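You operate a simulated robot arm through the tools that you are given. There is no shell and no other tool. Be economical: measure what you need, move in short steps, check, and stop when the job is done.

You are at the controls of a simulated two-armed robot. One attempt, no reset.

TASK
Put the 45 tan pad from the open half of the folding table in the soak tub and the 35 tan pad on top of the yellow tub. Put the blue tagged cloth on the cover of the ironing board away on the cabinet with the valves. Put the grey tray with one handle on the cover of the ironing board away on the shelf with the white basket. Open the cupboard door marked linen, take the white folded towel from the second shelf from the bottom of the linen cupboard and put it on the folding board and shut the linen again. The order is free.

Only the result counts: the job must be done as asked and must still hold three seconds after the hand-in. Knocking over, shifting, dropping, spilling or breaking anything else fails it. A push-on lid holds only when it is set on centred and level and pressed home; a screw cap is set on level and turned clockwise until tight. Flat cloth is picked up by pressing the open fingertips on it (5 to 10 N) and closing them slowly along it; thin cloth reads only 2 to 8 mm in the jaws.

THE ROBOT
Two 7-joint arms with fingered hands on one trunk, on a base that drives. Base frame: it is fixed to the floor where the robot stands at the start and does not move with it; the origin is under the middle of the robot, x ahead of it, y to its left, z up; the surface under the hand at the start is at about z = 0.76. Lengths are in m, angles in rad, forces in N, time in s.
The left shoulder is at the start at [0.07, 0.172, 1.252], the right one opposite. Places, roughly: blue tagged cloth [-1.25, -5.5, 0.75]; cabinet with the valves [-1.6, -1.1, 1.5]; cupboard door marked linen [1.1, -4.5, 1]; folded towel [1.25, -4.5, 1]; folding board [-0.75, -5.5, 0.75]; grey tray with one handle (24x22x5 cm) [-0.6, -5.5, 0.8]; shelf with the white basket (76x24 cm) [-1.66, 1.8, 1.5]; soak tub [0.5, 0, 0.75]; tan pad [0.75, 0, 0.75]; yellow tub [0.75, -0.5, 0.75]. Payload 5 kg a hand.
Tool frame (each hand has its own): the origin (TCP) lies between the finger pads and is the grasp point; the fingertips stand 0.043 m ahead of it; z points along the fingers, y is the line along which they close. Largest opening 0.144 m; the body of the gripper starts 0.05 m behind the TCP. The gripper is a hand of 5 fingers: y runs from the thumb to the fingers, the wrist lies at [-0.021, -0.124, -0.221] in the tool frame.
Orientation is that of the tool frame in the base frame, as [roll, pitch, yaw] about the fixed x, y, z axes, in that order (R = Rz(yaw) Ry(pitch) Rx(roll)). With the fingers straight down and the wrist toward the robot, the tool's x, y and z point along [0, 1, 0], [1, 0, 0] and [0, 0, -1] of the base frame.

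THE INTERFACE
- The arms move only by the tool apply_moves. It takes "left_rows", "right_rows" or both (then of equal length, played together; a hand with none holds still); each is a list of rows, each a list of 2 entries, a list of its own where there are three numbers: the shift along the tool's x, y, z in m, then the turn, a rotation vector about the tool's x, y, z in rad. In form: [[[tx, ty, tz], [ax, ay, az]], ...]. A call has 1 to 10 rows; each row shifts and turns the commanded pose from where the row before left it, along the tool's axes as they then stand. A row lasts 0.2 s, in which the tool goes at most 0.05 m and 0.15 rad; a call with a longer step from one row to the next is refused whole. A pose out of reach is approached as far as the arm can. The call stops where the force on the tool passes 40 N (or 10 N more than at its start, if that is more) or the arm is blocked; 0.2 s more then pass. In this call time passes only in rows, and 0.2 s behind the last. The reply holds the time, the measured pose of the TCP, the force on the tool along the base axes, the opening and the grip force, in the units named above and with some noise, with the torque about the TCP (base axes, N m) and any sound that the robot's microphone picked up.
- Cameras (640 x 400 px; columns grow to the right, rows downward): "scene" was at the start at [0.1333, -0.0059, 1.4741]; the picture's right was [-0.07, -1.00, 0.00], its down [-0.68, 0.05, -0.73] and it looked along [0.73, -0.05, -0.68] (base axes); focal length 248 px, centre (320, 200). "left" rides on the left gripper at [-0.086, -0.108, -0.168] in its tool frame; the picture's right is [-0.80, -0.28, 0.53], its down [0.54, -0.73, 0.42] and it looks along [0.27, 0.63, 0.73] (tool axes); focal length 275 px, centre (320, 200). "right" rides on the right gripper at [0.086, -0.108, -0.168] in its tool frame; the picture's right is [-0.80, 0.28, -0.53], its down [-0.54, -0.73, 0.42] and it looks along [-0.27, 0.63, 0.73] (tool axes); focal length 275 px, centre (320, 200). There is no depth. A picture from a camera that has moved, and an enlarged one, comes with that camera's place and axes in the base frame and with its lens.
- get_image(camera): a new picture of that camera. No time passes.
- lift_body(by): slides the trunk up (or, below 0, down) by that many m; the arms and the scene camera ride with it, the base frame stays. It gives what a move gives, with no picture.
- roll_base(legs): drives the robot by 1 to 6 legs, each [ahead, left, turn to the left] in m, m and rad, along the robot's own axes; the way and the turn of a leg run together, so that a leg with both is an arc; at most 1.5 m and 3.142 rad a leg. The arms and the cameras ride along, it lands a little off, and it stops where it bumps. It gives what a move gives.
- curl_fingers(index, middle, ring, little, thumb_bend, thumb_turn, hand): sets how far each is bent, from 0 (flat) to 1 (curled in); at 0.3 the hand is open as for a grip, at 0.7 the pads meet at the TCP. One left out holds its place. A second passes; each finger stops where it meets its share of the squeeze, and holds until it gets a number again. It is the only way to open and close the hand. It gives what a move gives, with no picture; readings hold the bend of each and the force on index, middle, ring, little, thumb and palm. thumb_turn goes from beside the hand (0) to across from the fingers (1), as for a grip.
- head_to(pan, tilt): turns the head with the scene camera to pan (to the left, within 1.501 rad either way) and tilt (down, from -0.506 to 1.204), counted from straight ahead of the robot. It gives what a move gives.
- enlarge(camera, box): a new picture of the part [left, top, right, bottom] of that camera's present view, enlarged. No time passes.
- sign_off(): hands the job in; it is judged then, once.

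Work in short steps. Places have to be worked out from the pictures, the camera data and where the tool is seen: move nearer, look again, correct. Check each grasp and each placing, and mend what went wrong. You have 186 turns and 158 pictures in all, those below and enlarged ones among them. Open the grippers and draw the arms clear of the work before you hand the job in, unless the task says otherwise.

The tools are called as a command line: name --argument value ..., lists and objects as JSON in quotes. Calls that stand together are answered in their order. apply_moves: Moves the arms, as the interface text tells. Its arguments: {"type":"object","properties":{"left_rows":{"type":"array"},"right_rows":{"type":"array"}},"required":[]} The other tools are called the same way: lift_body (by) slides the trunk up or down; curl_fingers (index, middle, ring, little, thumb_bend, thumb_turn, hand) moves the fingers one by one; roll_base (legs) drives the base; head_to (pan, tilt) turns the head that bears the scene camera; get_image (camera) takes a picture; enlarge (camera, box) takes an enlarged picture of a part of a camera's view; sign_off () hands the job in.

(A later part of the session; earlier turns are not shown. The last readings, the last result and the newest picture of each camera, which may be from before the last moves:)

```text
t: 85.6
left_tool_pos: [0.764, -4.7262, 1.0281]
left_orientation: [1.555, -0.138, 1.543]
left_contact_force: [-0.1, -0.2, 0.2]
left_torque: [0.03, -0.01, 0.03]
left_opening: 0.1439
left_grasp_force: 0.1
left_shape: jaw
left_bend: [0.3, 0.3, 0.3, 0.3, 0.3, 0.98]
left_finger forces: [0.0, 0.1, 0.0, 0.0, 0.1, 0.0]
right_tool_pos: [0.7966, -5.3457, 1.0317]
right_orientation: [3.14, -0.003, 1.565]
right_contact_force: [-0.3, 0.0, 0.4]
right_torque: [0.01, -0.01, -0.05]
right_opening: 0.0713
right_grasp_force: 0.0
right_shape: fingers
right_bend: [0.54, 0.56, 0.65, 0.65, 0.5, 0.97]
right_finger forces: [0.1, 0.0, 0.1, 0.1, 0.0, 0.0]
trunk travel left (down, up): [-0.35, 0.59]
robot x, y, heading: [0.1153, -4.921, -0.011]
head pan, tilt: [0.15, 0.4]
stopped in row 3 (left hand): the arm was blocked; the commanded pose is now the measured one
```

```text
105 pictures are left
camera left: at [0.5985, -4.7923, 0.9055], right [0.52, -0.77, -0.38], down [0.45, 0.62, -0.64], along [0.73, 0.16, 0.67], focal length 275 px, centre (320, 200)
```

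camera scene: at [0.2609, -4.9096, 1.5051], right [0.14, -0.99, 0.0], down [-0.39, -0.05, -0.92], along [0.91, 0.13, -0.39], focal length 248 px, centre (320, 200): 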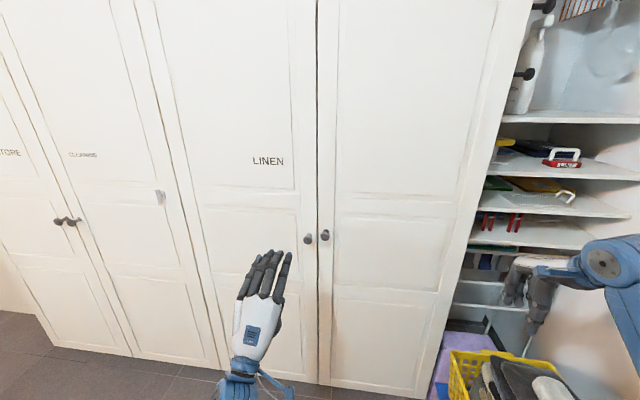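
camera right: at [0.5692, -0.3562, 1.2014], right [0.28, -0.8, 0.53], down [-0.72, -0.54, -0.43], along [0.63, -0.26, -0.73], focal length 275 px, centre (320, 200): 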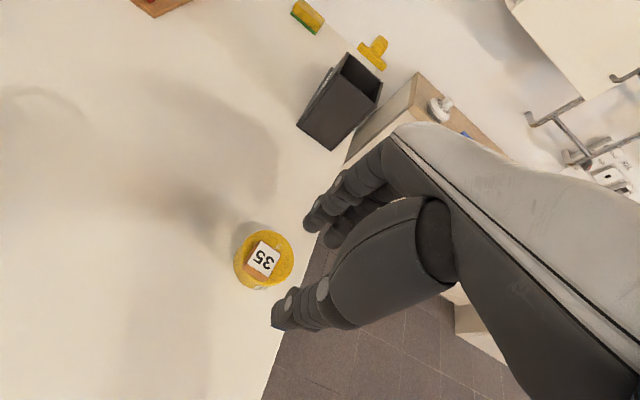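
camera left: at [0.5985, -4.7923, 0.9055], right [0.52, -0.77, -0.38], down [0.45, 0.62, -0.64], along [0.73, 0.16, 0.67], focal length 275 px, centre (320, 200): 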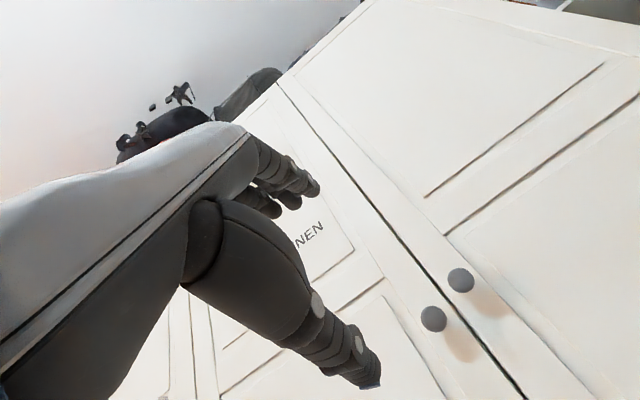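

Triangulating, the knob is at (1.059,-4.748,1.002). I lower the trunk slightly, straighten the hand and advance toward the knob.

lift_body --by -0.04

apply_moves --left_rows '[[[-0.005, 0.003, 0.03], [0, 0.01, -0.05]], [[-0.005, 0.003, 0.04], [0, 0.018, -0.05]], [[-0.006, 0.003, 0.04], [0, 0, -0.038]], [[-0.006, 0.003, 0.04], [0, 0, 0]]]'

get_image --camera "scene"

get_image --camera "left"

```text
t: 86.4
left_tool_pos: [0.7643, -4.7266, 0.9872]
left_orientation: [1.555, -0.136, 1.542]
left_contact_force: [-0.1, 0.8, 0.3]
left_torque: [0.02, 0.02, -0.01]
left_opening: 0.1441
left_grasp_force: 0.0
left_shape: jaw
left_bend: [0.3, 0.3, 0.3, 0.3, 0.3, 0.98]
left_finger forces: [0.0, 0.0, 0.0, 0.0, 0.1, 0.0]
right_tool_pos: [0.795, -5.3453, 0.992]
right_orientation: [3.139, -0.001, 1.566]
right_contact_force: [-0.2, -0.4, 0.1]
right_torque: [0.04, -0.01, -0.04]
right_opening: 0.0711
right_grasp_force: 0.1
right_shape: fingers
right_bend: [0.54, 0.56, 0.65, 0.65, 0.5, 0.97]
right_finger forces: [0.1, 0.1, 0.0, 0.0, 0.0, 0.1]
trunk travel left (down, up): [-0.31, 0.63]
robot x, y, heading: [0.1191, -4.9238, -0.008]
head pan, tilt: [0.15, 0.4]
```

```text
t: 87.4
left_tool_pos: [0.9149, -4.744, 0.9882]
left_orientation: [1.57, -0.027, 1.572]
left_contact_force: [1.1, 0.5, -0.6]
left_torque: [0.01, -0.03, 0.01]
left_opening: 0.1439
left_grasp_force: 0.1
left_shape: jaw
left_bend: [0.3, 0.3, 0.3, 0.3, 0.3, 0.97]
left_finger forces: [0.0, 0.0, 0.0, 0.1, 0.0, 0.0]
right_tool_pos: [0.7975, -5.3452, 0.9912]
right_orientation: [3.14, -0.002, 1.567]
right_contact_force: [0.3, -0.4, 1.4]
right_torque: [-0.01, 0.02, 0.04]
right_opening: 0.0714
right_grasp_force: 0.0
right_shape: fingers
right_bend: [0.54, 0.56, 0.65, 0.65, 0.5, 0.97]
right_finger forces: [0.0, 0.0, 0.0, 0.0, 0.0, 0.0]
trunk travel left (down, up): [-0.31, 0.63]
robot x, y, heading: [0.1191, -4.9237, -0.008]
head pan, tilt: [0.15, 0.4]
```

```text
104 pictures are left
camera scene: at [0.262, -4.909, 1.465], right [0.14, -0.99, 0.0], down [-0.39, -0.06, -0.92], along [0.91, 0.13, -0.39], focal length 248 px, centre (320, 200)
```

scene: 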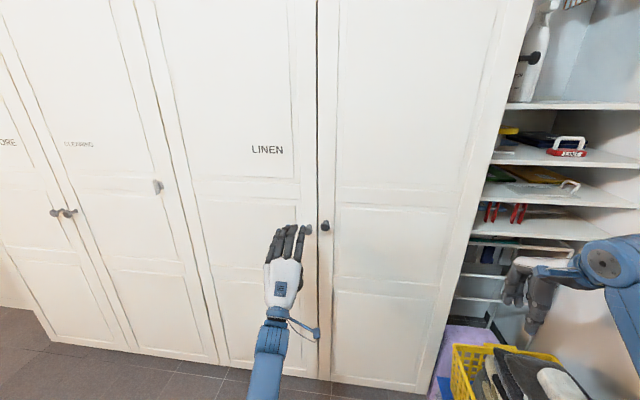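

```text
103 pictures are left
camera left: at [0.7472, -4.8271, 0.8771], right [0.53, -0.79, -0.3], down [0.42, 0.56, -0.71], along [0.73, 0.25, 0.63], focal length 275 px, centre (320, 200)
```

left: 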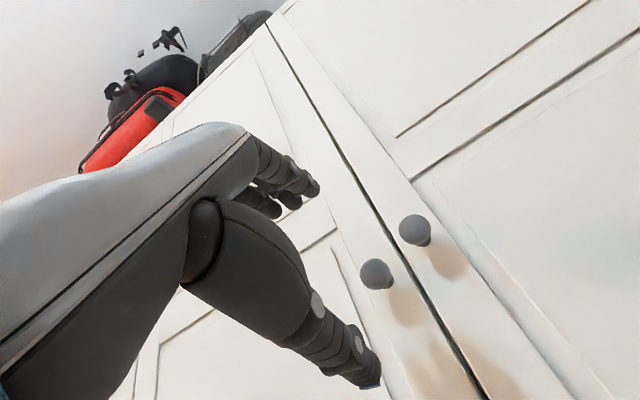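

Knob re-estimated at (1.055,-4.750,0.999). I align and advance until the knob sits between thumb and fingers.

apply_moves --left_rows '[[[-0.005, 0.011, 0.03], [0, 0, 0]], [[0, 0, 0.03], [0, 0, 0]], [[0, 0, 0.025], [0, 0, 0]], [[0, 0, 0.015], [0, 0, 0]], [[0, 0, 0.01], [0, 0, 0]]]'

get_image --camera "left"

enlarge --camera "scene" --box '[240, 180, 380, 320]'

```text
t: 88.6
left_tool_pos: [1.0264, -4.7564, 1.0135]
left_orientation: [1.551, 0.006, 1.568]
left_contact_force: [-0.8, 0.2, -0.4]
left_torque: [0.02, 0.0, -0.01]
left_opening: 0.1437
left_grasp_force: 0.2
left_shape: jaw
left_bend: [0.3, 0.3, 0.3, 0.3, 0.3, 0.97]
left_finger forces: [0.1, 0.0, 0.0, 0.1, 0.0, 0.0]
right_tool_pos: [0.7957, -5.3445, 0.9914]
right_orientation: [3.14, -0.001, 1.566]
right_contact_force: [0.3, 0.7, -0.7]
right_torque: [-0.01, -0.01, -0.04]
right_opening: 0.0711
right_grasp_force: 0.0
right_shape: fingers
right_bend: [0.54, 0.56, 0.65, 0.65, 0.5, 0.97]
right_finger forces: [0.0, 0.0, 0.1, 0.0, 0.1, 0.0]
trunk travel left (down, up): [-0.31, 0.63]
robot x, y, heading: [0.1218, -4.9231, -0.008]
head pan, tilt: [0.15, 0.4]
```

```text
102 pictures are left
camera left: at [0.8603, -4.843, 0.9023], right [0.54, -0.8, -0.27], down [0.44, 0.54, -0.72], along [0.72, 0.27, 0.64], focal length 275 px, centre (320, 200)
```

left: 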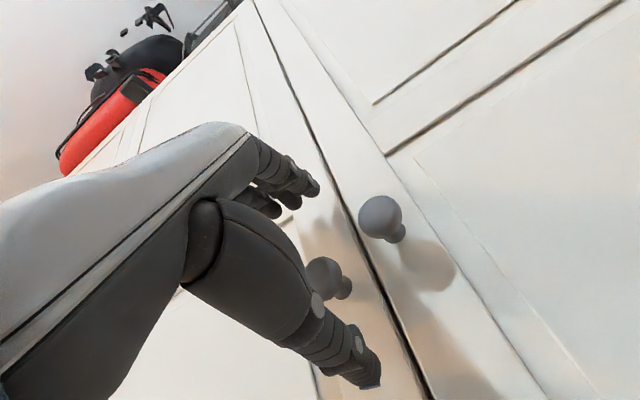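

```text
2.86 times, centred on (310, 250) of scene
camera zoom: at [0.261, -4.9083, 1.4651], right [0.14, -0.99, 0.0], down [-0.39, -0.06, -0.92], along [0.91, 0.13, -0.39], focal length 708 px, centre (349, 57)
```

zoom: 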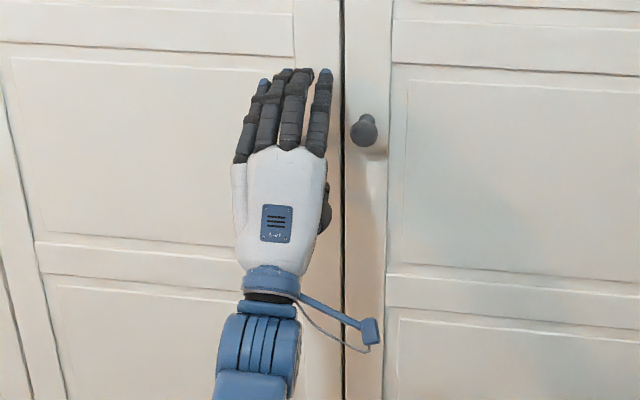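

Knob stays at z≈1.000; the hand is 13 mm high. I correct and close gently.

apply_moves --left_rows '[[[0.005, -0.012, 0.004], [0.02, 0, 0]], [[0, 0, 0.004], [0, 0, 0]]]'

curl_fingers --hand "left" --index 0.5 --middle 0.5 --ring 0.5 --little 0.5 --thumb_bend 0.5

get_image --camera "left"

```text
t: 89.2
left_tool_pos: [1.0335, -4.7527, 1.0015]
left_orientation: [1.572, 0.002, 1.568]
left_contact_force: [0.5, -0.6, 1.1]
left_torque: [0.01, -0.03, 0.01]
left_opening: 0.1439
left_grasp_force: 0.0
left_shape: jaw
left_bend: [0.3, 0.3, 0.3, 0.3, 0.3, 0.97]
left_finger forces: [0.0, 0.0, 0.0, 0.0, 0.0, 0.0]
right_tool_pos: [0.7958, -5.344, 0.9908]
right_orientation: [3.141, -0.001, 1.566]
right_contact_force: [0.2, -0.1, -0.2]
right_torque: [0.05, 0.01, 0.02]
right_opening: 0.0712
right_grasp_force: 0.0
right_shape: fingers
right_bend: [0.54, 0.56, 0.65, 0.65, 0.5, 0.97]
right_finger forces: [0.1, 0.0, 0.1, 0.0, 0.0, 0.1]
trunk travel left (down, up): [-0.31, 0.63]
robot x, y, heading: [0.1175, -4.9252, -0.009]
head pan, tilt: [0.15, 0.4]
```

```text
t: 90.2
left_tool_pos: [1.0321, -4.7519, 1.0012]
left_orientation: [1.573, 0.004, 1.566]
left_contact_force: [0.2, -0.3, 0.5]
left_torque: [-0.01, 0.0, 0.0]
left_opening: 0.0792
left_grasp_force: 0.0
left_shape: fingers
left_bend: [0.5, 0.5, 0.5, 0.5, 0.5, 0.97]
left_finger forces: [0.1, 0.0, 0.0, 0.0, 0.0, 0.0]
right_tool_pos: [0.7955, -5.3446, 0.9908]
right_orientation: [-3.141, -0.002, 1.565]
right_contact_force: [0.0, 0.1, -0.4]
right_torque: [-0.01, -0.01, 0.02]
right_opening: 0.0714
right_grasp_force: 0.1
right_shape: fingers
right_bend: [0.54, 0.56, 0.65, 0.65, 0.5, 0.97]
right_finger forces: [0.0, 0.0, 0.0, 0.0, 0.0, 0.0]
trunk travel left (down, up): [-0.31, 0.63]
robot x, y, heading: [0.1187, -4.9243, -0.007]
head pan, tilt: [0.15, 0.4]
```

```text
100 pictures are left
camera left: at [0.866, -4.838, 0.8933], right [0.53, -0.8, -0.28], down [0.42, 0.54, -0.73], along [0.73, 0.27, 0.62], focal length 275 px, centre (320, 200)
```

left: 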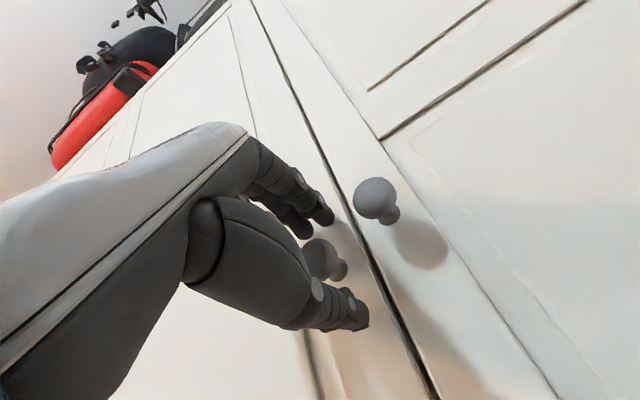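

The knob sits between thumb and fingers. I close fully.

curl_fingers --hand "left" --index 0.72 --middle 0.72 --ring 0.6 --little 0.6 --thumb_bend 0.72

get_image --camera "left"

```text
t: 91.2
left_tool_pos: [1.0336, -4.7526, 1.0018]
left_orientation: [1.572, 0.003, 1.568]
left_contact_force: [1.2, 1.0, 2.7]
left_torque: [0.13, 0.08, -0.04]
left_opening: 0.0227
left_grasp_force: 13.5
left_shape: fingers
left_bend: [0.71, 0.71, 0.6, 0.6, 0.66, 0.97]
left_finger forces: [8.8, 6.8, 0.0, 0.0, 11.5, 0.1]
right_tool_pos: [0.7961, -5.3456, 0.9918]
right_orientation: [3.139, -0.002, 1.565]
right_contact_force: [-0.2, -0.7, -1.0]
right_torque: [-0.01, 0.01, 0.0]
right_opening: 0.0713
right_grasp_force: 0.0
right_shape: fingers
right_bend: [0.54, 0.56, 0.65, 0.65, 0.5, 0.97]
right_finger forces: [0.0, 0.1, 0.0, 0.0, 0.1, 0.0]
trunk travel left (down, up): [-0.31, 0.63]
robot x, y, heading: [0.1182, -4.9191, -0.004]
head pan, tilt: [0.15, 0.4]
```

```text
99 pictures are left
camera left: at [0.866, -4.8379, 0.8934], right [0.53, -0.8, -0.28], down [0.42, 0.54, -0.73], along [0.73, 0.27, 0.62], focal length 275 px, centre (320, 200)
```

left: 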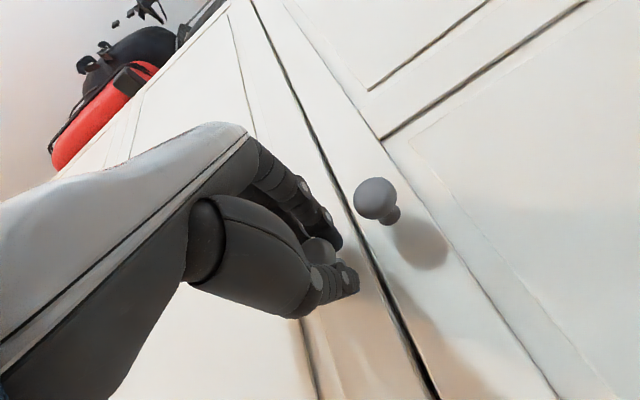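

Knob gripped (11–15 N). I pull the door open along its arc around the hinge at (1.1,-4.22), first 20°.

apply_moves --left_rows '[[[0.004, 0, -0.023], [0, -0.0437, 0]], [[0.004, 0, -0.023], [0, -0.0437, 0]], [[0.004, 0, -0.023], [0, -0.0437, 0]], [[0.004, 0, -0.023], [0, -0.0437, 0]], [[0.004, 0, -0.023], [0, -0.0437, 0]], [[0.004, 0, -0.023], [0, -0.0437, 0]], [[0.004, 0, -0.023], [0, -0.0437, 0]], [[0.004, 0, -0.023], [0, -0.0437, 0]]]'

get_image --camera "scene"

```text
t: 93.0
left_tool_pos: [0.8563, -4.6911, 1.0025]
left_orientation: [1.572, 0.004, 1.221]
left_contact_force: [-8.9, -16.4, -3.1]
left_torque: [0.12, 0.17, -0.4]
left_opening: 0.0225
left_grasp_force: 13.3
left_shape: fingers
left_bend: [0.71, 0.72, 0.6, 0.6, 0.67, 0.95]
left_finger forces: [10.6, 0.7, 0.0, 0.0, 15.6, 0.1]
right_tool_pos: [0.795, -5.3453, 0.9935]
right_orientation: [3.137, -0.001, 1.564]
right_contact_force: [-0.1, 0.5, 0.8]
right_torque: [0.0, 0.03, -0.03]
right_opening: 0.0712
right_grasp_force: 0.1
right_shape: fingers
right_bend: [0.54, 0.56, 0.65, 0.65, 0.5, 0.97]
right_finger forces: [0.1, 0.0, 0.0, 0.0, 0.0, 0.0]
trunk travel left (down, up): [-0.31, 0.63]
robot x, y, heading: [0.1202, -4.9218, -0.005]
head pan, tilt: [0.15, 0.4]
```

```text
98 pictures are left
camera scene: at [0.2593, -4.9092, 1.4652], right [0.14, -0.99, 0.0], down [-0.38, -0.05, -0.92], along [0.91, 0.13, -0.39], focal length 248 px, centre (320, 200)
```

scene: 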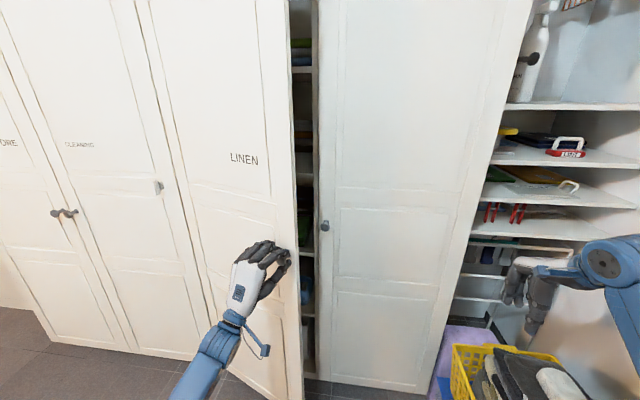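

The door is opening; the hand is pulled toward -y a bit, so I use less sideways shift and continue to about 40°.

apply_moves --left_rows '[[[-0.003, 0, -0.022], [0, -0.03, 0]], [[-0.001, 0, -0.023], [0, -0.0437, 0]], [[0.002, 0, -0.023], [0, -0.0437, 0]], [[0.003, 0, -0.023], [0, -0.0437, 0]], [[0.003, 0, -0.023], [0, -0.0437, 0]], [[0.003, 0, -0.023], [0, -0.0437, 0]], [[0.003, 0, -0.023], [0, -0.0437, 0]], [[0.003, 0, -0.023], [0, -0.0437, 0]]]'

get_image --camera "scene"

```text
t: 94.8
left_tool_pos: [0.7049, -4.5928, 1.0003]
left_orientation: [1.571, 0.006, 0.881]
left_contact_force: [11.2, 12.4, -4.0]
left_torque: [0.3, 0.49, 0.1]
left_opening: 0.0198
left_grasp_force: 20.6
left_shape: fingers
left_bend: [0.71, 0.71, 0.6, 0.6, 0.67, 0.98]
left_finger forces: [7.3, 11.2, 0.0, 0.0, 22.3, 0.1]
right_tool_pos: [0.7965, -5.3437, 0.9925]
right_orientation: [3.141, -0.001, 1.566]
right_contact_force: [-0.1, 0.1, -0.1]
right_torque: [-0.04, -0.03, 0.02]
right_opening: 0.0712
right_grasp_force: 0.1
right_shape: fingers
right_bend: [0.54, 0.56, 0.65, 0.65, 0.5, 0.97]
right_finger forces: [0.1, 0.1, 0.0, 0.1, 0.0, 0.0]
trunk travel left (down, up): [-0.31, 0.63]
robot x, y, heading: [0.118, -4.9163, -0.0]
head pan, tilt: [0.15, 0.4]
```

```text
97 pictures are left
camera scene: at [0.2621, -4.9061, 1.4649], right [0.14, -0.99, 0.0], down [-0.39, -0.06, -0.92], along [0.91, 0.13, -0.39], focal length 248 px, centre (320, 200)
```

scene: 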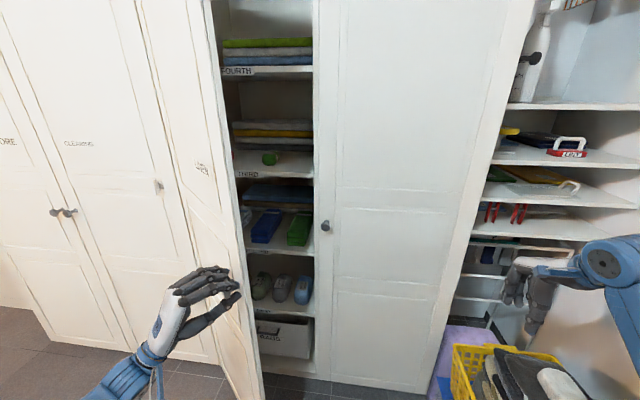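

About 43° open; shelves labelled FOURTH, THIRD appear. The pull is now radial toward the hinge, so I add more tool-x shift and continue.

apply_moves --left_rows '[[[0.008, 0, -0.02], [0, -0.03, 0]], [[0.006, 0, -0.023], [0, -0.04, 0]], [[0.004, 0, -0.023], [0, -0.0437, 0]], [[0.004, 0, -0.023], [0, -0.0437, 0]], [[0.004, 0, -0.023], [0, -0.0437, 0]], [[0.004, 0, -0.023], [0, -0.0437, 0]], [[0.004, 0, -0.023], [0, -0.0437, 0]], [[0.004, 0, -0.023], [0, -0.0437, 0]]]'

get_image --camera "scene"

```text
t: 96.6
left_tool_pos: [0.608, -4.4366, 1.0022]
left_orientation: [1.567, 0.003, 0.551]
left_contact_force: [-12.5, -4.9, -4.1]
left_torque: [0.5, 0.09, -0.47]
left_opening: 0.0213
left_grasp_force: 20.0
left_shape: fingers
left_bend: [0.71, 0.71, 0.6, 0.6, 0.67, 0.96]
left_finger forces: [11.8, 3.0, 0.0, 0.0, 24.6, 0.1]
right_tool_pos: [0.7942, -5.3451, 0.9919]
right_orientation: [3.139, -0.002, 1.566]
right_contact_force: [-0.1, -0.9, 0.0]
right_torque: [0.01, -0.03, 0.01]
right_opening: 0.0714
right_grasp_force: 0.0
right_shape: fingers
right_bend: [0.54, 0.56, 0.65, 0.65, 0.5, 0.97]
right_finger forces: [0.0, 0.0, 0.0, 0.0, 0.1, 0.1]
trunk travel left (down, up): [-0.31, 0.63]
robot x, y, heading: [0.1161, -4.9231, -0.006]
head pan, tilt: [0.15, 0.4]
```

```text
96 pictures are left
camera scene: at [0.259, -4.9083, 1.4653], right [0.14, -0.99, 0.0], down [-0.38, -0.06, -0.92], along [0.91, 0.13, -0.39], focal length 248 px, centre (320, 200)
```

scene: 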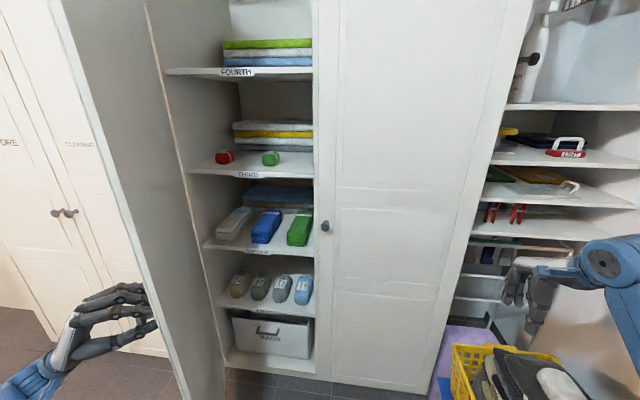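

Now open ~62°. I read the shelf labels.

enlarge --camera "scene" --box '[190, 130, 340, 360]'

```text
1.74 times, centred on (265, 245) of scene
camera zoom: at [0.259, -4.9083, 1.4653], right [0.14, -0.99, 0.0], down [-0.38, -0.06, -0.92], along [0.91, 0.13, -0.39], focal length 431 px, centre (416, 122)
```

zoom: 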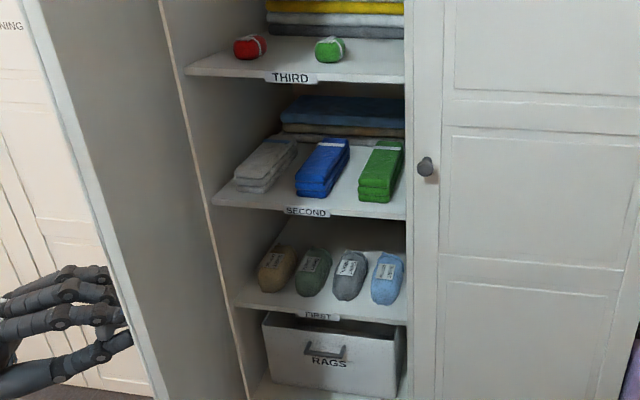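

The white towel lies leftmost on SECOND at about (1.24,-4.35). I keep swinging the door open with the arm.

apply_moves --left_rows '[[[-0.002, 0, -0.022], [0, -0.0437, 0]], [[0.003, 0, -0.023], [0, -0.0437, 0]], [[0.004, 0, -0.023], [0, -0.0437, 0]], [[0.004, 0, -0.023], [0, -0.0437, 0]], [[0.004, 0, -0.023], [0, -0.0437, 0]], [[0.004, 0, -0.023], [0, -0.0437, 0]]]'

```text
t: 98.0
left_tool_pos: [0.5679, -4.3047, 1.0013]
left_orientation: [1.567, 0.005, 0.291]
left_contact_force: [12.1, 3.4, -2.2]
left_torque: [0.43, 0.22, 0.01]
left_opening: 0.02
left_grasp_force: 20.1
left_shape: fingers
left_bend: [0.71, 0.71, 0.6, 0.6, 0.67, 0.97]
left_finger forces: [8.9, 8.3, 0.1, 0.0, 23.9, 0.1]
right_tool_pos: [0.797, -5.3449, 0.9912]
right_orientation: [-3.141, -0.001, 1.564]
right_contact_force: [0.5, 0.0, 0.4]
right_torque: [-0.04, 0.01, 0.01]
right_opening: 0.071
right_grasp_force: 0.1
right_shape: fingers
right_bend: [0.54, 0.56, 0.65, 0.65, 0.5, 0.97]
right_finger forces: [0.1, 0.0, 0.0, 0.0, 0.0, 0.1]
trunk travel left (down, up): [-0.31, 0.63]
robot x, y, heading: [0.1173, -4.9233, -0.005]
head pan, tilt: [0.15, 0.4]
```

Works well (~75°). I go on to about 92°.

apply_moves --left_rows '[[[0.009, 0, -0.02], [0, -0.04, 0]], [[0.005, 0, -0.023], [0, -0.0437, 0]], [[0.004, 0, -0.023], [0, -0.0437, 0]], [[0.004, 0, -0.023], [0, -0.0437, 0]], [[0.004, 0, -0.023], [0, -0.0437, 0]], [[0.004, 0, -0.023], [0, -0.0437, 0]], [[0.004, 0, -0.023], [0, -0.0437, 0]]]'

get_image --camera "scene"

```text
t: 99.6
left_tool_pos: [0.5676, -4.228, 1.0012]
left_orientation: [1.55, -0.004, 0.168]
left_contact_force: [-13.1, -0.4, -6.3]
left_torque: [0.88, -0.05, -0.55]
left_opening: 0.0221
left_grasp_force: 22.5
left_shape: fingers
left_bend: [0.71, 0.71, 0.6, 0.6, 0.67, 0.95]
left_finger forces: [11.3, 3.9, 0.0, 0.1, 28.8, 0.0]
left hand out of reach, approached as far as the arm can: row 4, 5, 6, 7
right_tool_pos: [0.7959, -5.346, 0.9916]
right_orientation: [3.141, -0.003, 1.566]
right_contact_force: [0.9, 0.5, -0.4]
right_torque: [0.0, -0.01, 0.02]
right_opening: 0.0712
right_grasp_force: 0.0
right_shape: fingers
right_bend: [0.54, 0.56, 0.65, 0.65, 0.5, 0.97]
right_finger forces: [0.0, 0.0, 0.0, 0.1, 0.0, 0.1]
trunk travel left (down, up): [-0.31, 0.63]
robot x, y, heading: [0.1176, -4.9228, -0.01]
head pan, tilt: [0.15, 0.4]
```

```text
94 pictures are left
camera scene: at [0.2607, -4.908, 1.4651], right [0.14, -0.99, 0.0], down [-0.39, -0.06, -0.92], along [0.91, 0.13, -0.39], focal length 248 px, centre (320, 200)
```

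scene: 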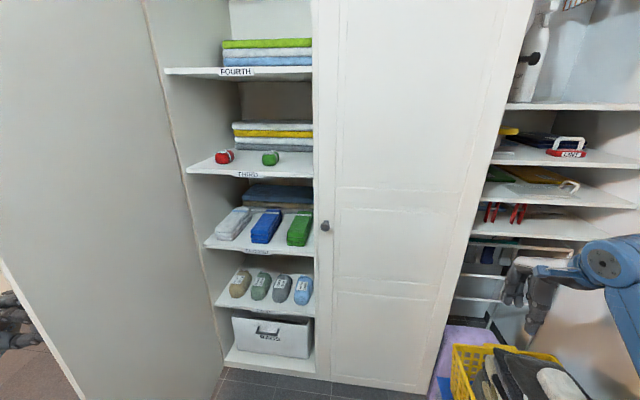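

About 80° open at arm's reach; a small sideways base move finishes it.

roll_base --legs '[[-0.01, 0.12, 0]]'

get_image --camera "scene"

```text
t: 100.7
left_tool_pos: [0.5642, -4.1408, 1.001]
left_orientation: [1.551, -0.005, 0.162]
left_contact_force: [7.2, 0.5, 3.7]
left_torque: [-0.16, 0.1, 0.28]
left_opening: 0.0241
left_grasp_force: 13.9
left_shape: fingers
left_bend: [0.64, 0.67, 0.6, 0.6, 0.67, 0.96]
left_finger forces: [6.5, 11.4, 0.0, 0.0, 9.5, 0.0]
right_tool_pos: [0.7886, -5.2571, 0.9935]
right_orientation: [3.14, -0.001, 1.564]
right_contact_force: [0.0, 0.8, 1.0]
right_torque: [-0.09, -0.04, -0.03]
right_opening: 0.0711
right_grasp_force: 0.1
right_shape: fingers
right_bend: [0.54, 0.56, 0.65, 0.65, 0.5, 0.97]
right_finger forces: [0.1, 0.0, 0.0, 0.1, 0.0, 0.0]
trunk travel left (down, up): [-0.31, 0.63]
robot x, y, heading: [0.1123, -4.8353, -0.011]
head pan, tilt: [0.15, 0.4]
stopped in leg 1: the force on the tool passed its limit at 51 N (the readings are from after the stop); the commanded pose is now the measured one
```

```text
93 pictures are left
camera scene: at [0.2545, -4.8177, 1.4654], right [0.14, -0.99, 0.0], down [-0.39, -0.06, -0.92], along [0.91, 0.13, -0.39], focal length 248 px, centre (320, 200)
```

scene: 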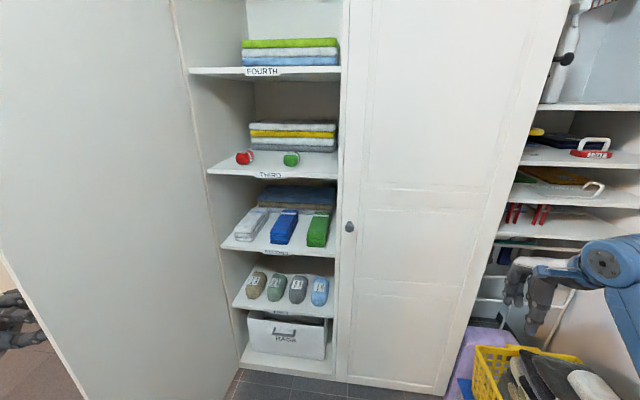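

The door is against its stop near 88–90°. I open the left hand and slide it off the knob sideways toward -x.

curl_fingers --hand "left" --index 0.35 --middle 0.35 --ring 0.35 --little 0.35 --thumb_bend 0.35

apply_moves --left_rows '[[[-0.03, 0, 0], [0, 0, 0]], [[-0.04, 0, 0], [0, 0, 0]], [[-0.04, 0, 0], [0, 0, 0]], [[-0.04, 0, 0], [0, 0, 0]]]'

get_image --camera "left"

get_image --camera "scene"

```text
t: 101.7
left_tool_pos: [0.5613, -4.1425, 1.0019]
left_orientation: [1.553, -0.004, 0.162]
left_contact_force: [0.1, 1.4, -0.4]
left_torque: [-0.01, -0.02, 0.02]
left_opening: 0.1317
left_grasp_force: 0.0
left_shape: fingers
left_bend: [0.35, 0.35, 0.35, 0.35, 0.35, 0.97]
left_finger forces: [0.0, 0.0, 0.1, 0.0, 0.0, 0.0]
right_tool_pos: [0.7899, -5.2573, 0.991]
right_orientation: [3.14, -0.001, 1.565]
right_contact_force: [-0.3, -0.1, -0.7]
right_torque: [-0.01, 0.01, 0.01]
right_opening: 0.0716
right_grasp_force: 0.1
right_shape: fingers
right_bend: [0.54, 0.56, 0.65, 0.65, 0.5, 0.97]
right_finger forces: [0.0, 0.0, 0.0, 0.0, 0.1, 0.1]
trunk travel left (down, up): [-0.31, 0.63]
robot x, y, heading: [0.1103, -4.8322, -0.014]
head pan, tilt: [0.15, 0.4]
```

```text
t: 102.7
left_tool_pos: [0.4151, -4.166, 1.0016]
left_orientation: [1.554, -0.006, 0.159]
left_contact_force: [0.0, -0.1, 0.6]
left_torque: [0.02, 0.0, 0.01]
left_opening: 0.1319
left_grasp_force: 0.1
left_shape: fingers
left_bend: [0.35, 0.35, 0.35, 0.35, 0.35, 0.98]
left_finger forces: [0.0, 0.1, 0.0, 0.0, 0.0, 0.0]
right_tool_pos: [0.788, -5.2581, 0.9929]
right_orientation: [3.139, -0.003, 1.563]
right_contact_force: [-0.8, -0.4, -0.6]
right_torque: [0.03, -0.07, -0.06]
right_opening: 0.0712
right_grasp_force: 0.0
right_shape: fingers
right_bend: [0.54, 0.56, 0.65, 0.65, 0.5, 0.97]
right_finger forces: [0.0, 0.0, 0.0, 0.0, 0.1, 0.1]
trunk travel left (down, up): [-0.31, 0.63]
robot x, y, heading: [0.1119, -4.8338, -0.01]
head pan, tilt: [0.15, 0.4]
```

```text
92 pictures are left
camera left: at [0.305, -4.0165, 0.8892], right [-0.7, -0.66, -0.28], down [0.61, -0.34, -0.71], along [0.38, -0.67, 0.64], focal length 275 px, centre (320, 200)
```

left: 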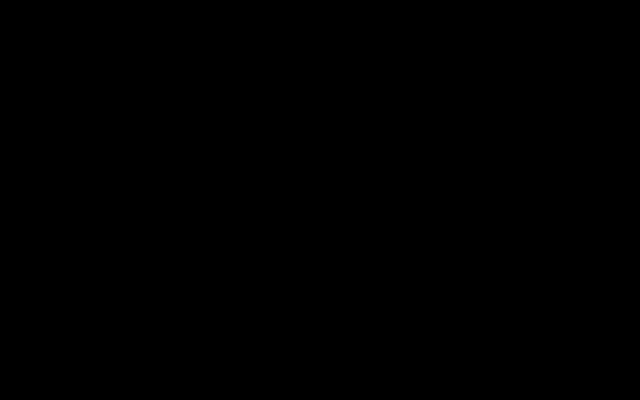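

```text
91 pictures are left
camera scene: at [0.2533, -4.8209, 1.4653], right [0.14, -0.99, 0.0], down [-0.38, -0.05, -0.92], along [0.91, 0.13, -0.39], focal length 248 px, centre (320, 200)
```

scene: 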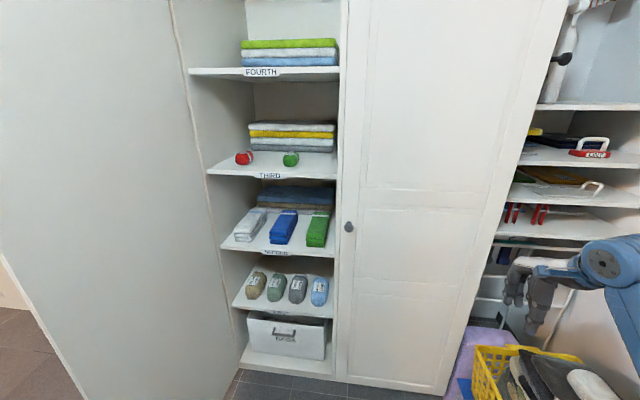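

The hand is off the knob. I tuck the left hand farther back so the base can approach.

apply_moves --left_rows '[[[-0.04, 0, 0], [0, 0, 0]], [[-0.04, 0, 0], [0, 0, 0]], [[-0.04, 0, 0], [0, 0, 0]], [[-0.04, 0, 0], [0, 0, 0]]]'

head_to --pan 0.9 --tilt 0.7

get_image --camera "scene"

```text
t: 103.7
left_tool_pos: [0.356, -4.1789, 0.9997]
left_orientation: [1.554, -0.003, 0.161]
left_contact_force: [-0.7, 1.0, 0.1]
left_torque: [0.0, -0.01, 0.01]
left_opening: 0.1325
left_grasp_force: 0.1
left_shape: fingers
left_bend: [0.35, 0.35, 0.35, 0.35, 0.35, 0.97]
left_finger forces: [0.0, 0.1, 0.1, 0.0, 0.0, 0.1]
left hand out of reach, approached as far as the arm can: row 2, 3, 4
right_tool_pos: [0.7902, -5.2581, 0.9899]
right_orientation: [3.138, -0.003, 1.564]
right_contact_force: [0.7, 1.0, -0.4]
right_torque: [0.02, -0.04, 0.01]
right_opening: 0.0711
right_grasp_force: 0.0
right_shape: fingers
right_bend: [0.54, 0.56, 0.65, 0.65, 0.5, 0.97]
right_finger forces: [0.0, 0.1, 0.0, 0.0, 0.0, 0.0]
trunk travel left (down, up): [-0.31, 0.63]
robot x, y, heading: [0.1113, -4.8317, -0.01]
head pan, tilt: [0.15, 0.4]
```

```text
t: 104.8
left_tool_pos: [0.3555, -4.1787, 1.0008]
left_orientation: [1.551, -0.003, 0.164]
left_contact_force: [-1.1, -0.4, -0.4]
left_torque: [-0.06, 0.03, -0.01]
left_opening: 0.1321
left_grasp_force: 0.0
left_shape: fingers
left_bend: [0.35, 0.35, 0.35, 0.35, 0.35, 0.97]
left_finger forces: [0.1, 0.0, 0.0, 0.0, 0.0, 0.0]
right_tool_pos: [0.7888, -5.2578, 0.9917]
right_orientation: [3.14, -0.003, 1.564]
right_contact_force: [-1.2, -0.3, 0.1]
right_torque: [0.0, -0.02, 0.0]
right_opening: 0.0711
right_grasp_force: 0.1
right_shape: fingers
right_bend: [0.54, 0.56, 0.65, 0.65, 0.5, 0.97]
right_finger forces: [0.1, 0.0, 0.0, 0.0, 0.0, 0.1]
trunk travel left (down, up): [-0.31, 0.63]
robot x, y, heading: [0.1109, -4.8327, -0.008]
head pan, tilt: [0.901, 0.7]
```

```text
90 pictures are left
camera scene: at [0.2168, -4.7675, 1.4383], right [0.78, -0.63, 0.0], down [-0.41, -0.5, -0.77], along [0.48, 0.59, -0.64], focal length 248 px, centre (320, 200)
```

scene: 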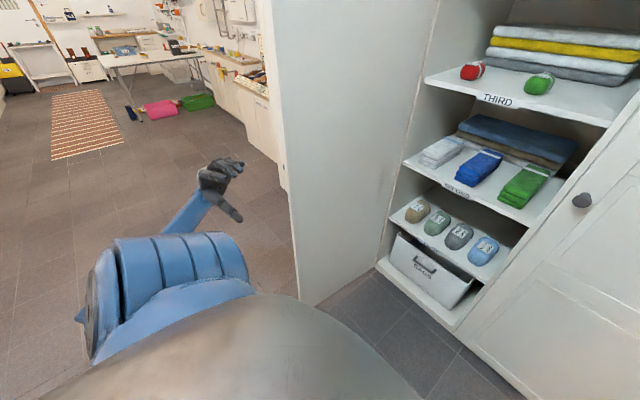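

The left hand clears if I turn the base left. I turn 0.4 rad in place, which also brings the right arm toward the shelf.

roll_base --legs '[[0, 0, 0.4]]'

apply_moves --right_rows '[[[0, -0.01, 0], [0, 0, -0.146]], [[0, -0.01, 0], [0, 0, -0.146]], [[0, 0, 0], [0, 0, -0.146]], [[0, 0, 0], [0, 0, -0.146]], [[0, 0, 0], [0, 0, -0.146]], [[0, 0, 0], [0, 0, -0.146]], [[0, 0, 0], [0, 0, -0.146]], [[0, 0, 0], [0, 0, -0.146]]]'

head_to --pan 0.1 --tilt 0.5

get_image --camera "scene"

```text
t: 106.4
left_tool_pos: [0.0905, -4.1355, 1.0006]
left_orientation: [1.551, -0.003, 0.552]
left_contact_force: [-0.2, 0.5, -0.9]
left_torque: [0.0, 0.0, 0.0]
left_opening: 0.1323
left_grasp_force: 0.1
left_shape: fingers
left_bend: [0.35, 0.35, 0.35, 0.35, 0.35, 0.97]
left_finger forces: [0.0, 0.0, 0.0, 0.0, 0.1, 0.0]
right_tool_pos: [0.9004, -4.9705, 0.9926]
right_orientation: [3.139, -0.002, 1.953]
right_contact_force: [0.2, 0.6, 0.4]
right_torque: [0.0, 0.0, -0.02]
right_opening: 0.0712
right_grasp_force: 0.1
right_shape: fingers
right_bend: [0.54, 0.56, 0.65, 0.65, 0.5, 0.97]
right_finger forces: [0.1, 0.0, 0.0, 0.0, 0.0, 0.0]
trunk travel left (down, up): [-0.31, 0.63]
robot x, y, heading: [0.1104, -4.8346, 0.376]
head pan, tilt: [0.901, 0.7]
```

```text
t: 108.2
left_tool_pos: [0.0905, -4.1358, 0.9998]
left_orientation: [1.553, -0.003, 0.549]
left_contact_force: [-0.4, 0.9, 0.2]
left_torque: [-0.02, -0.01, -0.02]
left_opening: 0.1321
left_grasp_force: 0.0
left_shape: fingers
left_bend: [0.35, 0.35, 0.35, 0.35, 0.35, 0.97]
left_finger forces: [0.0, 0.1, 0.0, 0.0, 0.0, 0.0]
right_tool_pos: [0.8828, -4.9788, 0.9915]
right_orientation: [3.139, 0.0, 3.121]
right_contact_force: [-0.2, 0.0, -1.5]
right_torque: [0.01, 0.04, -0.01]
right_opening: 0.0713
right_grasp_force: 0.1
right_shape: fingers
right_bend: [0.54, 0.56, 0.65, 0.65, 0.5, 0.97]
right_finger forces: [0.1, 0.1, 0.0, 0.1, 0.1, 0.0]
trunk travel left (down, up): [-0.31, 0.63]
robot x, y, heading: [0.113, -4.8327, 0.375]
head pan, tilt: [0.901, 0.7]
```

```text
t: 109.3
left_tool_pos: [0.0906, -4.1352, 1.0002]
left_orientation: [1.552, -0.003, 0.553]
left_contact_force: [-0.4, 0.7, 0.9]
left_torque: [0.02, 0.03, 0.01]
left_opening: 0.1321
left_grasp_force: 0.1
left_shape: fingers
left_bend: [0.35, 0.35, 0.35, 0.35, 0.35, 0.97]
left_finger forces: [0.0, 0.0, 0.1, 0.0, 0.0, 0.0]
right_tool_pos: [0.8831, -4.979, 0.9913]
right_orientation: [3.14, 0.001, 3.122]
right_contact_force: [0.5, 0.1, -0.6]
right_torque: [-0.01, 0.04, 0.01]
right_opening: 0.0714
right_grasp_force: 0.0
right_shape: fingers
right_bend: [0.54, 0.56, 0.65, 0.65, 0.5, 0.97]
right_finger forces: [0.0, 0.0, 0.0, 0.0, 0.0, 0.0]
trunk travel left (down, up): [-0.31, 0.63]
robot x, y, heading: [0.1139, -4.8298, 0.374]
head pan, tilt: [0.099, 0.499]
```

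```text
89 pictures are left
camera scene: at [0.2404, -4.7726, 1.456], right [0.46, -0.89, 0.0], down [-0.42, -0.22, -0.88], along [0.78, 0.4, -0.48], focal length 248 px, centre (320, 200)
```

scene: 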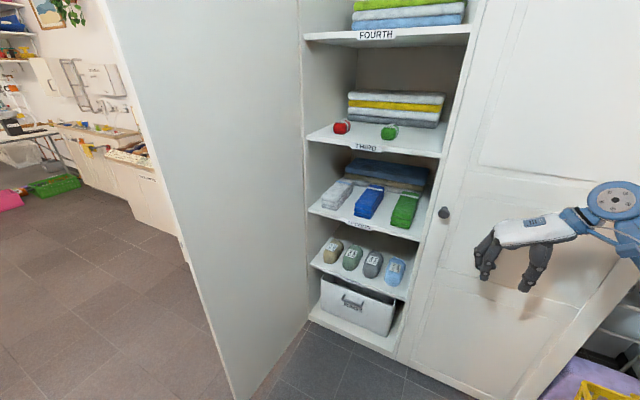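

I enlarge the towels for exact shape and place.

enlarge --camera "scene" --box '[290, 140, 450, 250]'

```text
3.64 times, centred on (370, 195) of scene
camera zoom: at [0.2404, -4.7726, 1.456], right [0.46, -0.89, 0.0], down [-0.42, -0.22, -0.88], along [0.78, 0.4, -0.48], focal length 901 px, centre (138, 218)
```

zoom: 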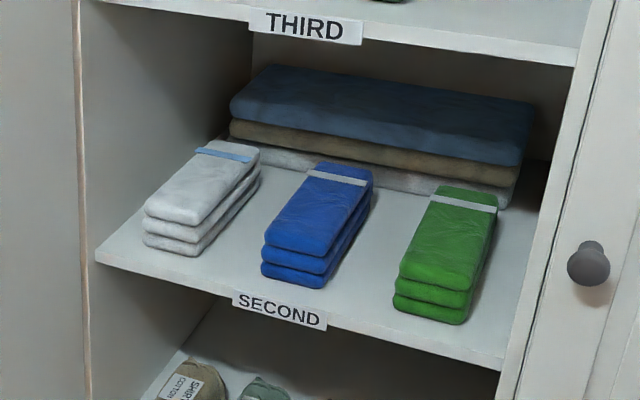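

The white towel spans x 1.15–1.38, y -4.316…-4.388, z 0.862–0.915. I bring the right hand left in front of the shelf and tilt it 45° forward.

apply_moves --right_rows '[[[0.017, 0.045, 0], [0, 0, 0]], [[0.017, 0.045, 0], [0, 0, 0]], [[0.017, 0.045, 0], [0, 0, 0]], [[0.017, 0.045, 0], [0, 0, 0]], [[0.017, 0.045, 0], [0, 0, 0]], [[0.017, 0.045, 0], [0, 0, 0]], [[0.017, 0.045, 0], [0, 0, 0]], [[0.017, 0.045, 0], [0, 0, 0]], [[0.017, 0.045, 0], [0, 0, 0]], [[0.016, 0.045, 0], [0, 0, 0]]]'

apply_moves --right_rows '[[[0, 0.045, 0], [0, -0.13, 0]], [[0, 0.04, 0], [0, -0.13, 0]], [[0, 0, 0], [0, -0.13, 0]], [[0, 0, 0], [0, -0.13, 0]], [[0, 0, 0], [0, -0.13, 0]], [[0, 0, 0], [0, -0.135, 0]]]'

get_image --camera "scene"

```text
t: 111.5
left_tool_pos: [0.0916, -4.1349, 0.9985]
left_orientation: [1.549, -0.003, 0.55]
left_contact_force: [0.2, 1.5, 0.7]
left_torque: [-0.04, -0.03, -0.03]
left_opening: 0.1321
left_grasp_force: 0.1
left_shape: fingers
left_bend: [0.35, 0.35, 0.35, 0.35, 0.35, 0.97]
left_finger forces: [0.0, 0.0, 0.0, 0.0, 0.0, 0.1]
right_tool_pos: [0.7194, -4.5244, 0.9926]
right_orientation: [3.142, 0.001, 3.118]
right_contact_force: [-0.1, -0.2, 0.7]
right_torque: [-0.04, -0.01, 0.01]
right_opening: 0.0711
right_grasp_force: 0.0
right_shape: fingers
right_bend: [0.54, 0.56, 0.65, 0.65, 0.5, 0.97]
right_finger forces: [0.0, 0.0, 0.0, 0.1, 0.0, 0.0]
trunk travel left (down, up): [-0.31, 0.63]
robot x, y, heading: [0.1141, -4.8336, 0.381]
head pan, tilt: [0.099, 0.499]
```

```text
t: 112.9
left_tool_pos: [0.0909, -4.1347, 1.0004]
left_orientation: [1.553, -0.003, 0.552]
left_contact_force: [0.2, 0.1, 0.5]
left_torque: [0.03, 0.02, 0.03]
left_opening: 0.1322
left_grasp_force: 0.1
left_shape: fingers
left_bend: [0.35, 0.35, 0.35, 0.35, 0.35, 0.97]
left_finger forces: [0.1, 0.0, 0.0, 0.1, 0.0, 0.1]
right_tool_pos: [0.7228, -4.4403, 0.9943]
right_orientation: [3.137, 0.788, 3.118]
right_contact_force: [0.3, 0.7, 0.8]
right_torque: [0.0, -0.01, 0.0]
right_opening: 0.0712
right_grasp_force: 0.1
right_shape: fingers
right_bend: [0.54, 0.56, 0.65, 0.65, 0.5, 0.97]
right_finger forces: [0.0, 0.0, 0.0, 0.0, 0.1, 0.0]
trunk travel left (down, up): [-0.31, 0.63]
robot x, y, heading: [0.1089, -4.8361, 0.381]
head pan, tilt: [0.099, 0.499]
```

```text
87 pictures are left
camera scene: at [0.2402, -4.7721, 1.456], right [0.46, -0.89, 0.0], down [-0.42, -0.22, -0.88], along [0.78, 0.4, -0.48], focal length 248 px, centre (320, 200)
```

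scene: 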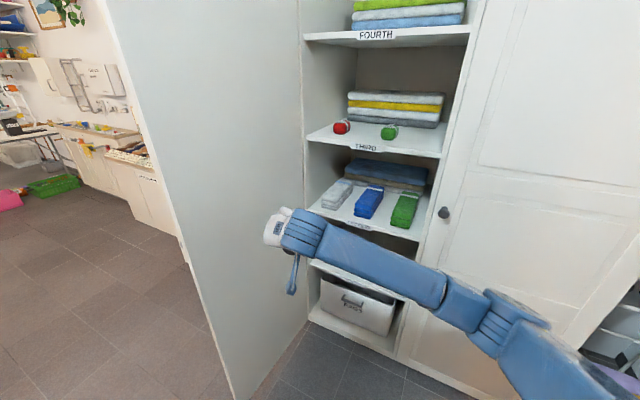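

Posture is good. I preshape the fingers to about 0.1 m and drive the base in front of the opening.

curl_fingers --hand "right" --index 0.46 --middle 0.46 --ring 0.46 --little 0.46 --thumb_bend 0.42

roll_base --legs '[[0.27, -0.035, 0]]'

get_image --camera "scene"

get_image --camera "right"

```text
t: 113.9
left_tool_pos: [0.0904, -4.135, 1.0006]
left_orientation: [1.551, -0.003, 0.553]
left_contact_force: [0.4, 0.7, -0.5]
left_torque: [0.0, -0.01, 0.03]
left_opening: 0.1323
left_grasp_force: 0.1
left_shape: fingers
left_bend: [0.35, 0.35, 0.35, 0.35, 0.35, 0.97]
left_finger forces: [0.1, 0.1, 0.1, 0.1, 0.0, 0.1]
right_tool_pos: [0.7226, -4.4409, 0.9938]
right_orientation: [3.139, 0.786, 3.119]
right_contact_force: [-0.1, 0.1, -0.2]
right_torque: [0.03, -0.01, 0.01]
right_opening: 0.0997
right_grasp_force: 0.1
right_shape: fingers
right_bend: [0.46, 0.46, 0.46, 0.46, 0.42, 0.97]
right_finger forces: [0.0, 0.1, 0.0, 0.1, 0.0, 0.0]
trunk travel left (down, up): [-0.31, 0.63]
robot x, y, heading: [0.1147, -4.8305, 0.377]
head pan, tilt: [0.099, 0.499]
```

```text
t: 115.9
left_tool_pos: [0.3577, -4.0683, 0.9997]
left_orientation: [1.553, -0.003, 0.552]
left_contact_force: [-0.6, 0.0, -0.4]
left_torque: [-0.01, 0.02, -0.02]
left_opening: 0.1321
left_grasp_force: 0.1
left_shape: fingers
left_bend: [0.35, 0.35, 0.35, 0.35, 0.35, 0.97]
left_finger forces: [0.1, 0.1, 0.1, 0.1, 0.1, 0.0]
right_tool_pos: [0.9897, -4.3736, 0.993]
right_orientation: [3.139, 0.786, 3.118]
right_contact_force: [-0.1, 0.1, -0.2]
right_torque: [0.01, 0.02, 0.01]
right_opening: 0.0997
right_grasp_force: 0.2
right_shape: fingers
right_bend: [0.46, 0.46, 0.46, 0.46, 0.42, 0.97]
right_finger forces: [0.1, 0.0, 0.1, 0.1, 0.0, 0.1]
trunk travel left (down, up): [-0.31, 0.63]
robot x, y, heading: [0.3776, -4.7667, 0.378]
head pan, tilt: [0.099, 0.499]
```

```text
86 pictures are left
camera scene: at [0.5064, -4.7047, 1.4559], right [0.46, -0.89, 0.0], down [-0.43, -0.22, -0.88], along [0.78, 0.4, -0.48], focal length 248 px, centre (320, 200)
```

scene: 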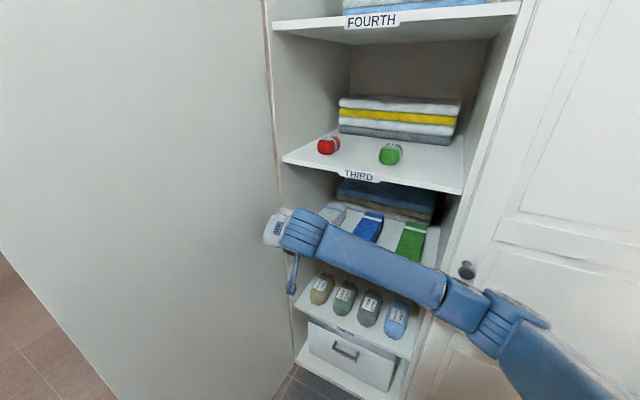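

```text
85 pictures are left
camera right: at [0.8071, -4.478, 1.0511], right [0.19, 0.28, 0.94], down [0.67, -0.74, 0.08], along [0.72, 0.61, -0.33], focal length 275 px, centre (320, 200)
```

right: 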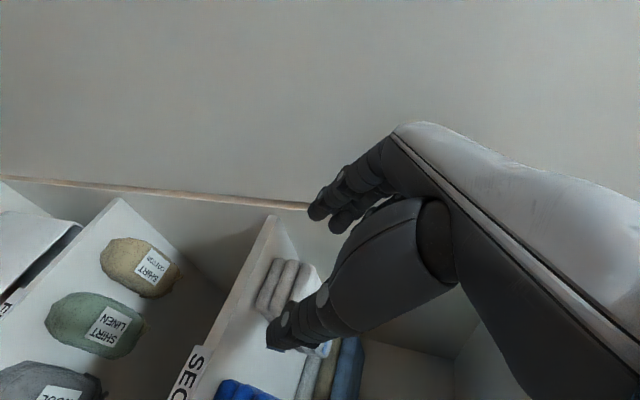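

The towel front lines up with the hand. I lower to z≈0.925 and move straight in to x≈1.13, then look.

apply_moves --right_rows '[[[0.024, 0.009, 0.024], [0, 0, 0]], [[0.024, 0.009, 0.024], [0, 0, 0]], [[-0.0212, 0, 0.0212], [0, 0, 0]], [[-0.0212, 0, 0.0212], [0, 0, 0]], [[-0.0212, 0, 0.0212], [0, 0, 0]], [[-0.0212, 0, 0.0212], [0, 0, 0]]]'

get_image --camera "right"

get_image --camera "scene"

```text
t: 117.3
left_tool_pos: [0.3556, -4.0689, 1.0011]
left_orientation: [1.552, -0.003, 0.553]
left_contact_force: [-0.2, 0.2, 0.4]
left_torque: [0.01, 0.0, -0.01]
left_opening: 0.132
left_grasp_force: 0.0
left_shape: fingers
left_bend: [0.35, 0.35, 0.35, 0.35, 0.35, 0.97]
left_finger forces: [0.1, 0.0, 0.0, 0.0, 0.0, 0.0]
right_tool_pos: [1.1094, -4.3553, 0.9236]
right_orientation: [3.14, 0.784, 3.121]
right_contact_force: [-1.8, -0.3, 2.2]
right_torque: [0.13, -0.14, 0.07]
right_opening: 0.0997
right_grasp_force: 0.9
right_shape: fingers
right_bend: [0.46, 0.46, 0.46, 0.46, 0.42, 0.97]
right_finger forces: [0.0, 0.1, 2.4, 0.1, 0.0, 0.1]
trunk travel left (down, up): [-0.31, 0.63]
robot x, y, heading: [0.3784, -4.7627, 0.377]
head pan, tilt: [0.099, 0.499]
```

```text
84 pictures are left
camera right: at [0.9272, -4.461, 0.9825], right [0.19, 0.28, 0.94], down [0.67, -0.74, 0.08], along [0.72, 0.61, -0.33], focal length 275 px, centre (320, 200)
```

right: 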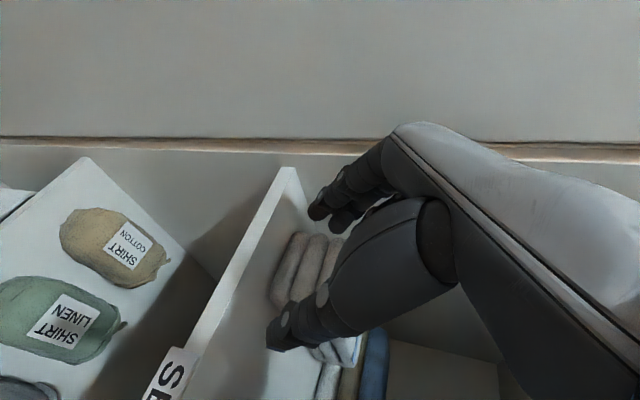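

```text
83 pictures are left
camera scene: at [0.5057, -4.705, 1.456], right [0.46, -0.89, 0.0], down [-0.43, -0.22, -0.88], along [0.78, 0.4, -0.48], focal length 248 px, centre (320, 200)
```

scene: 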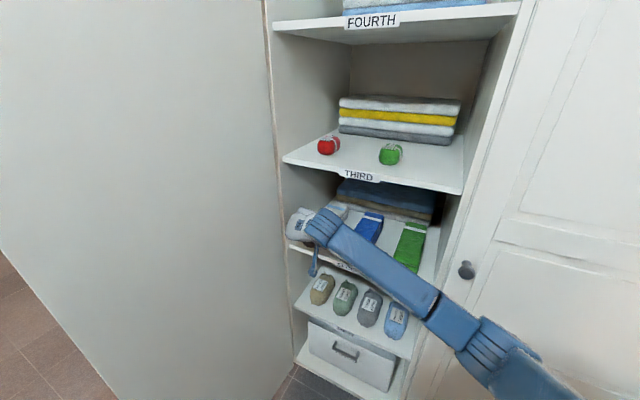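

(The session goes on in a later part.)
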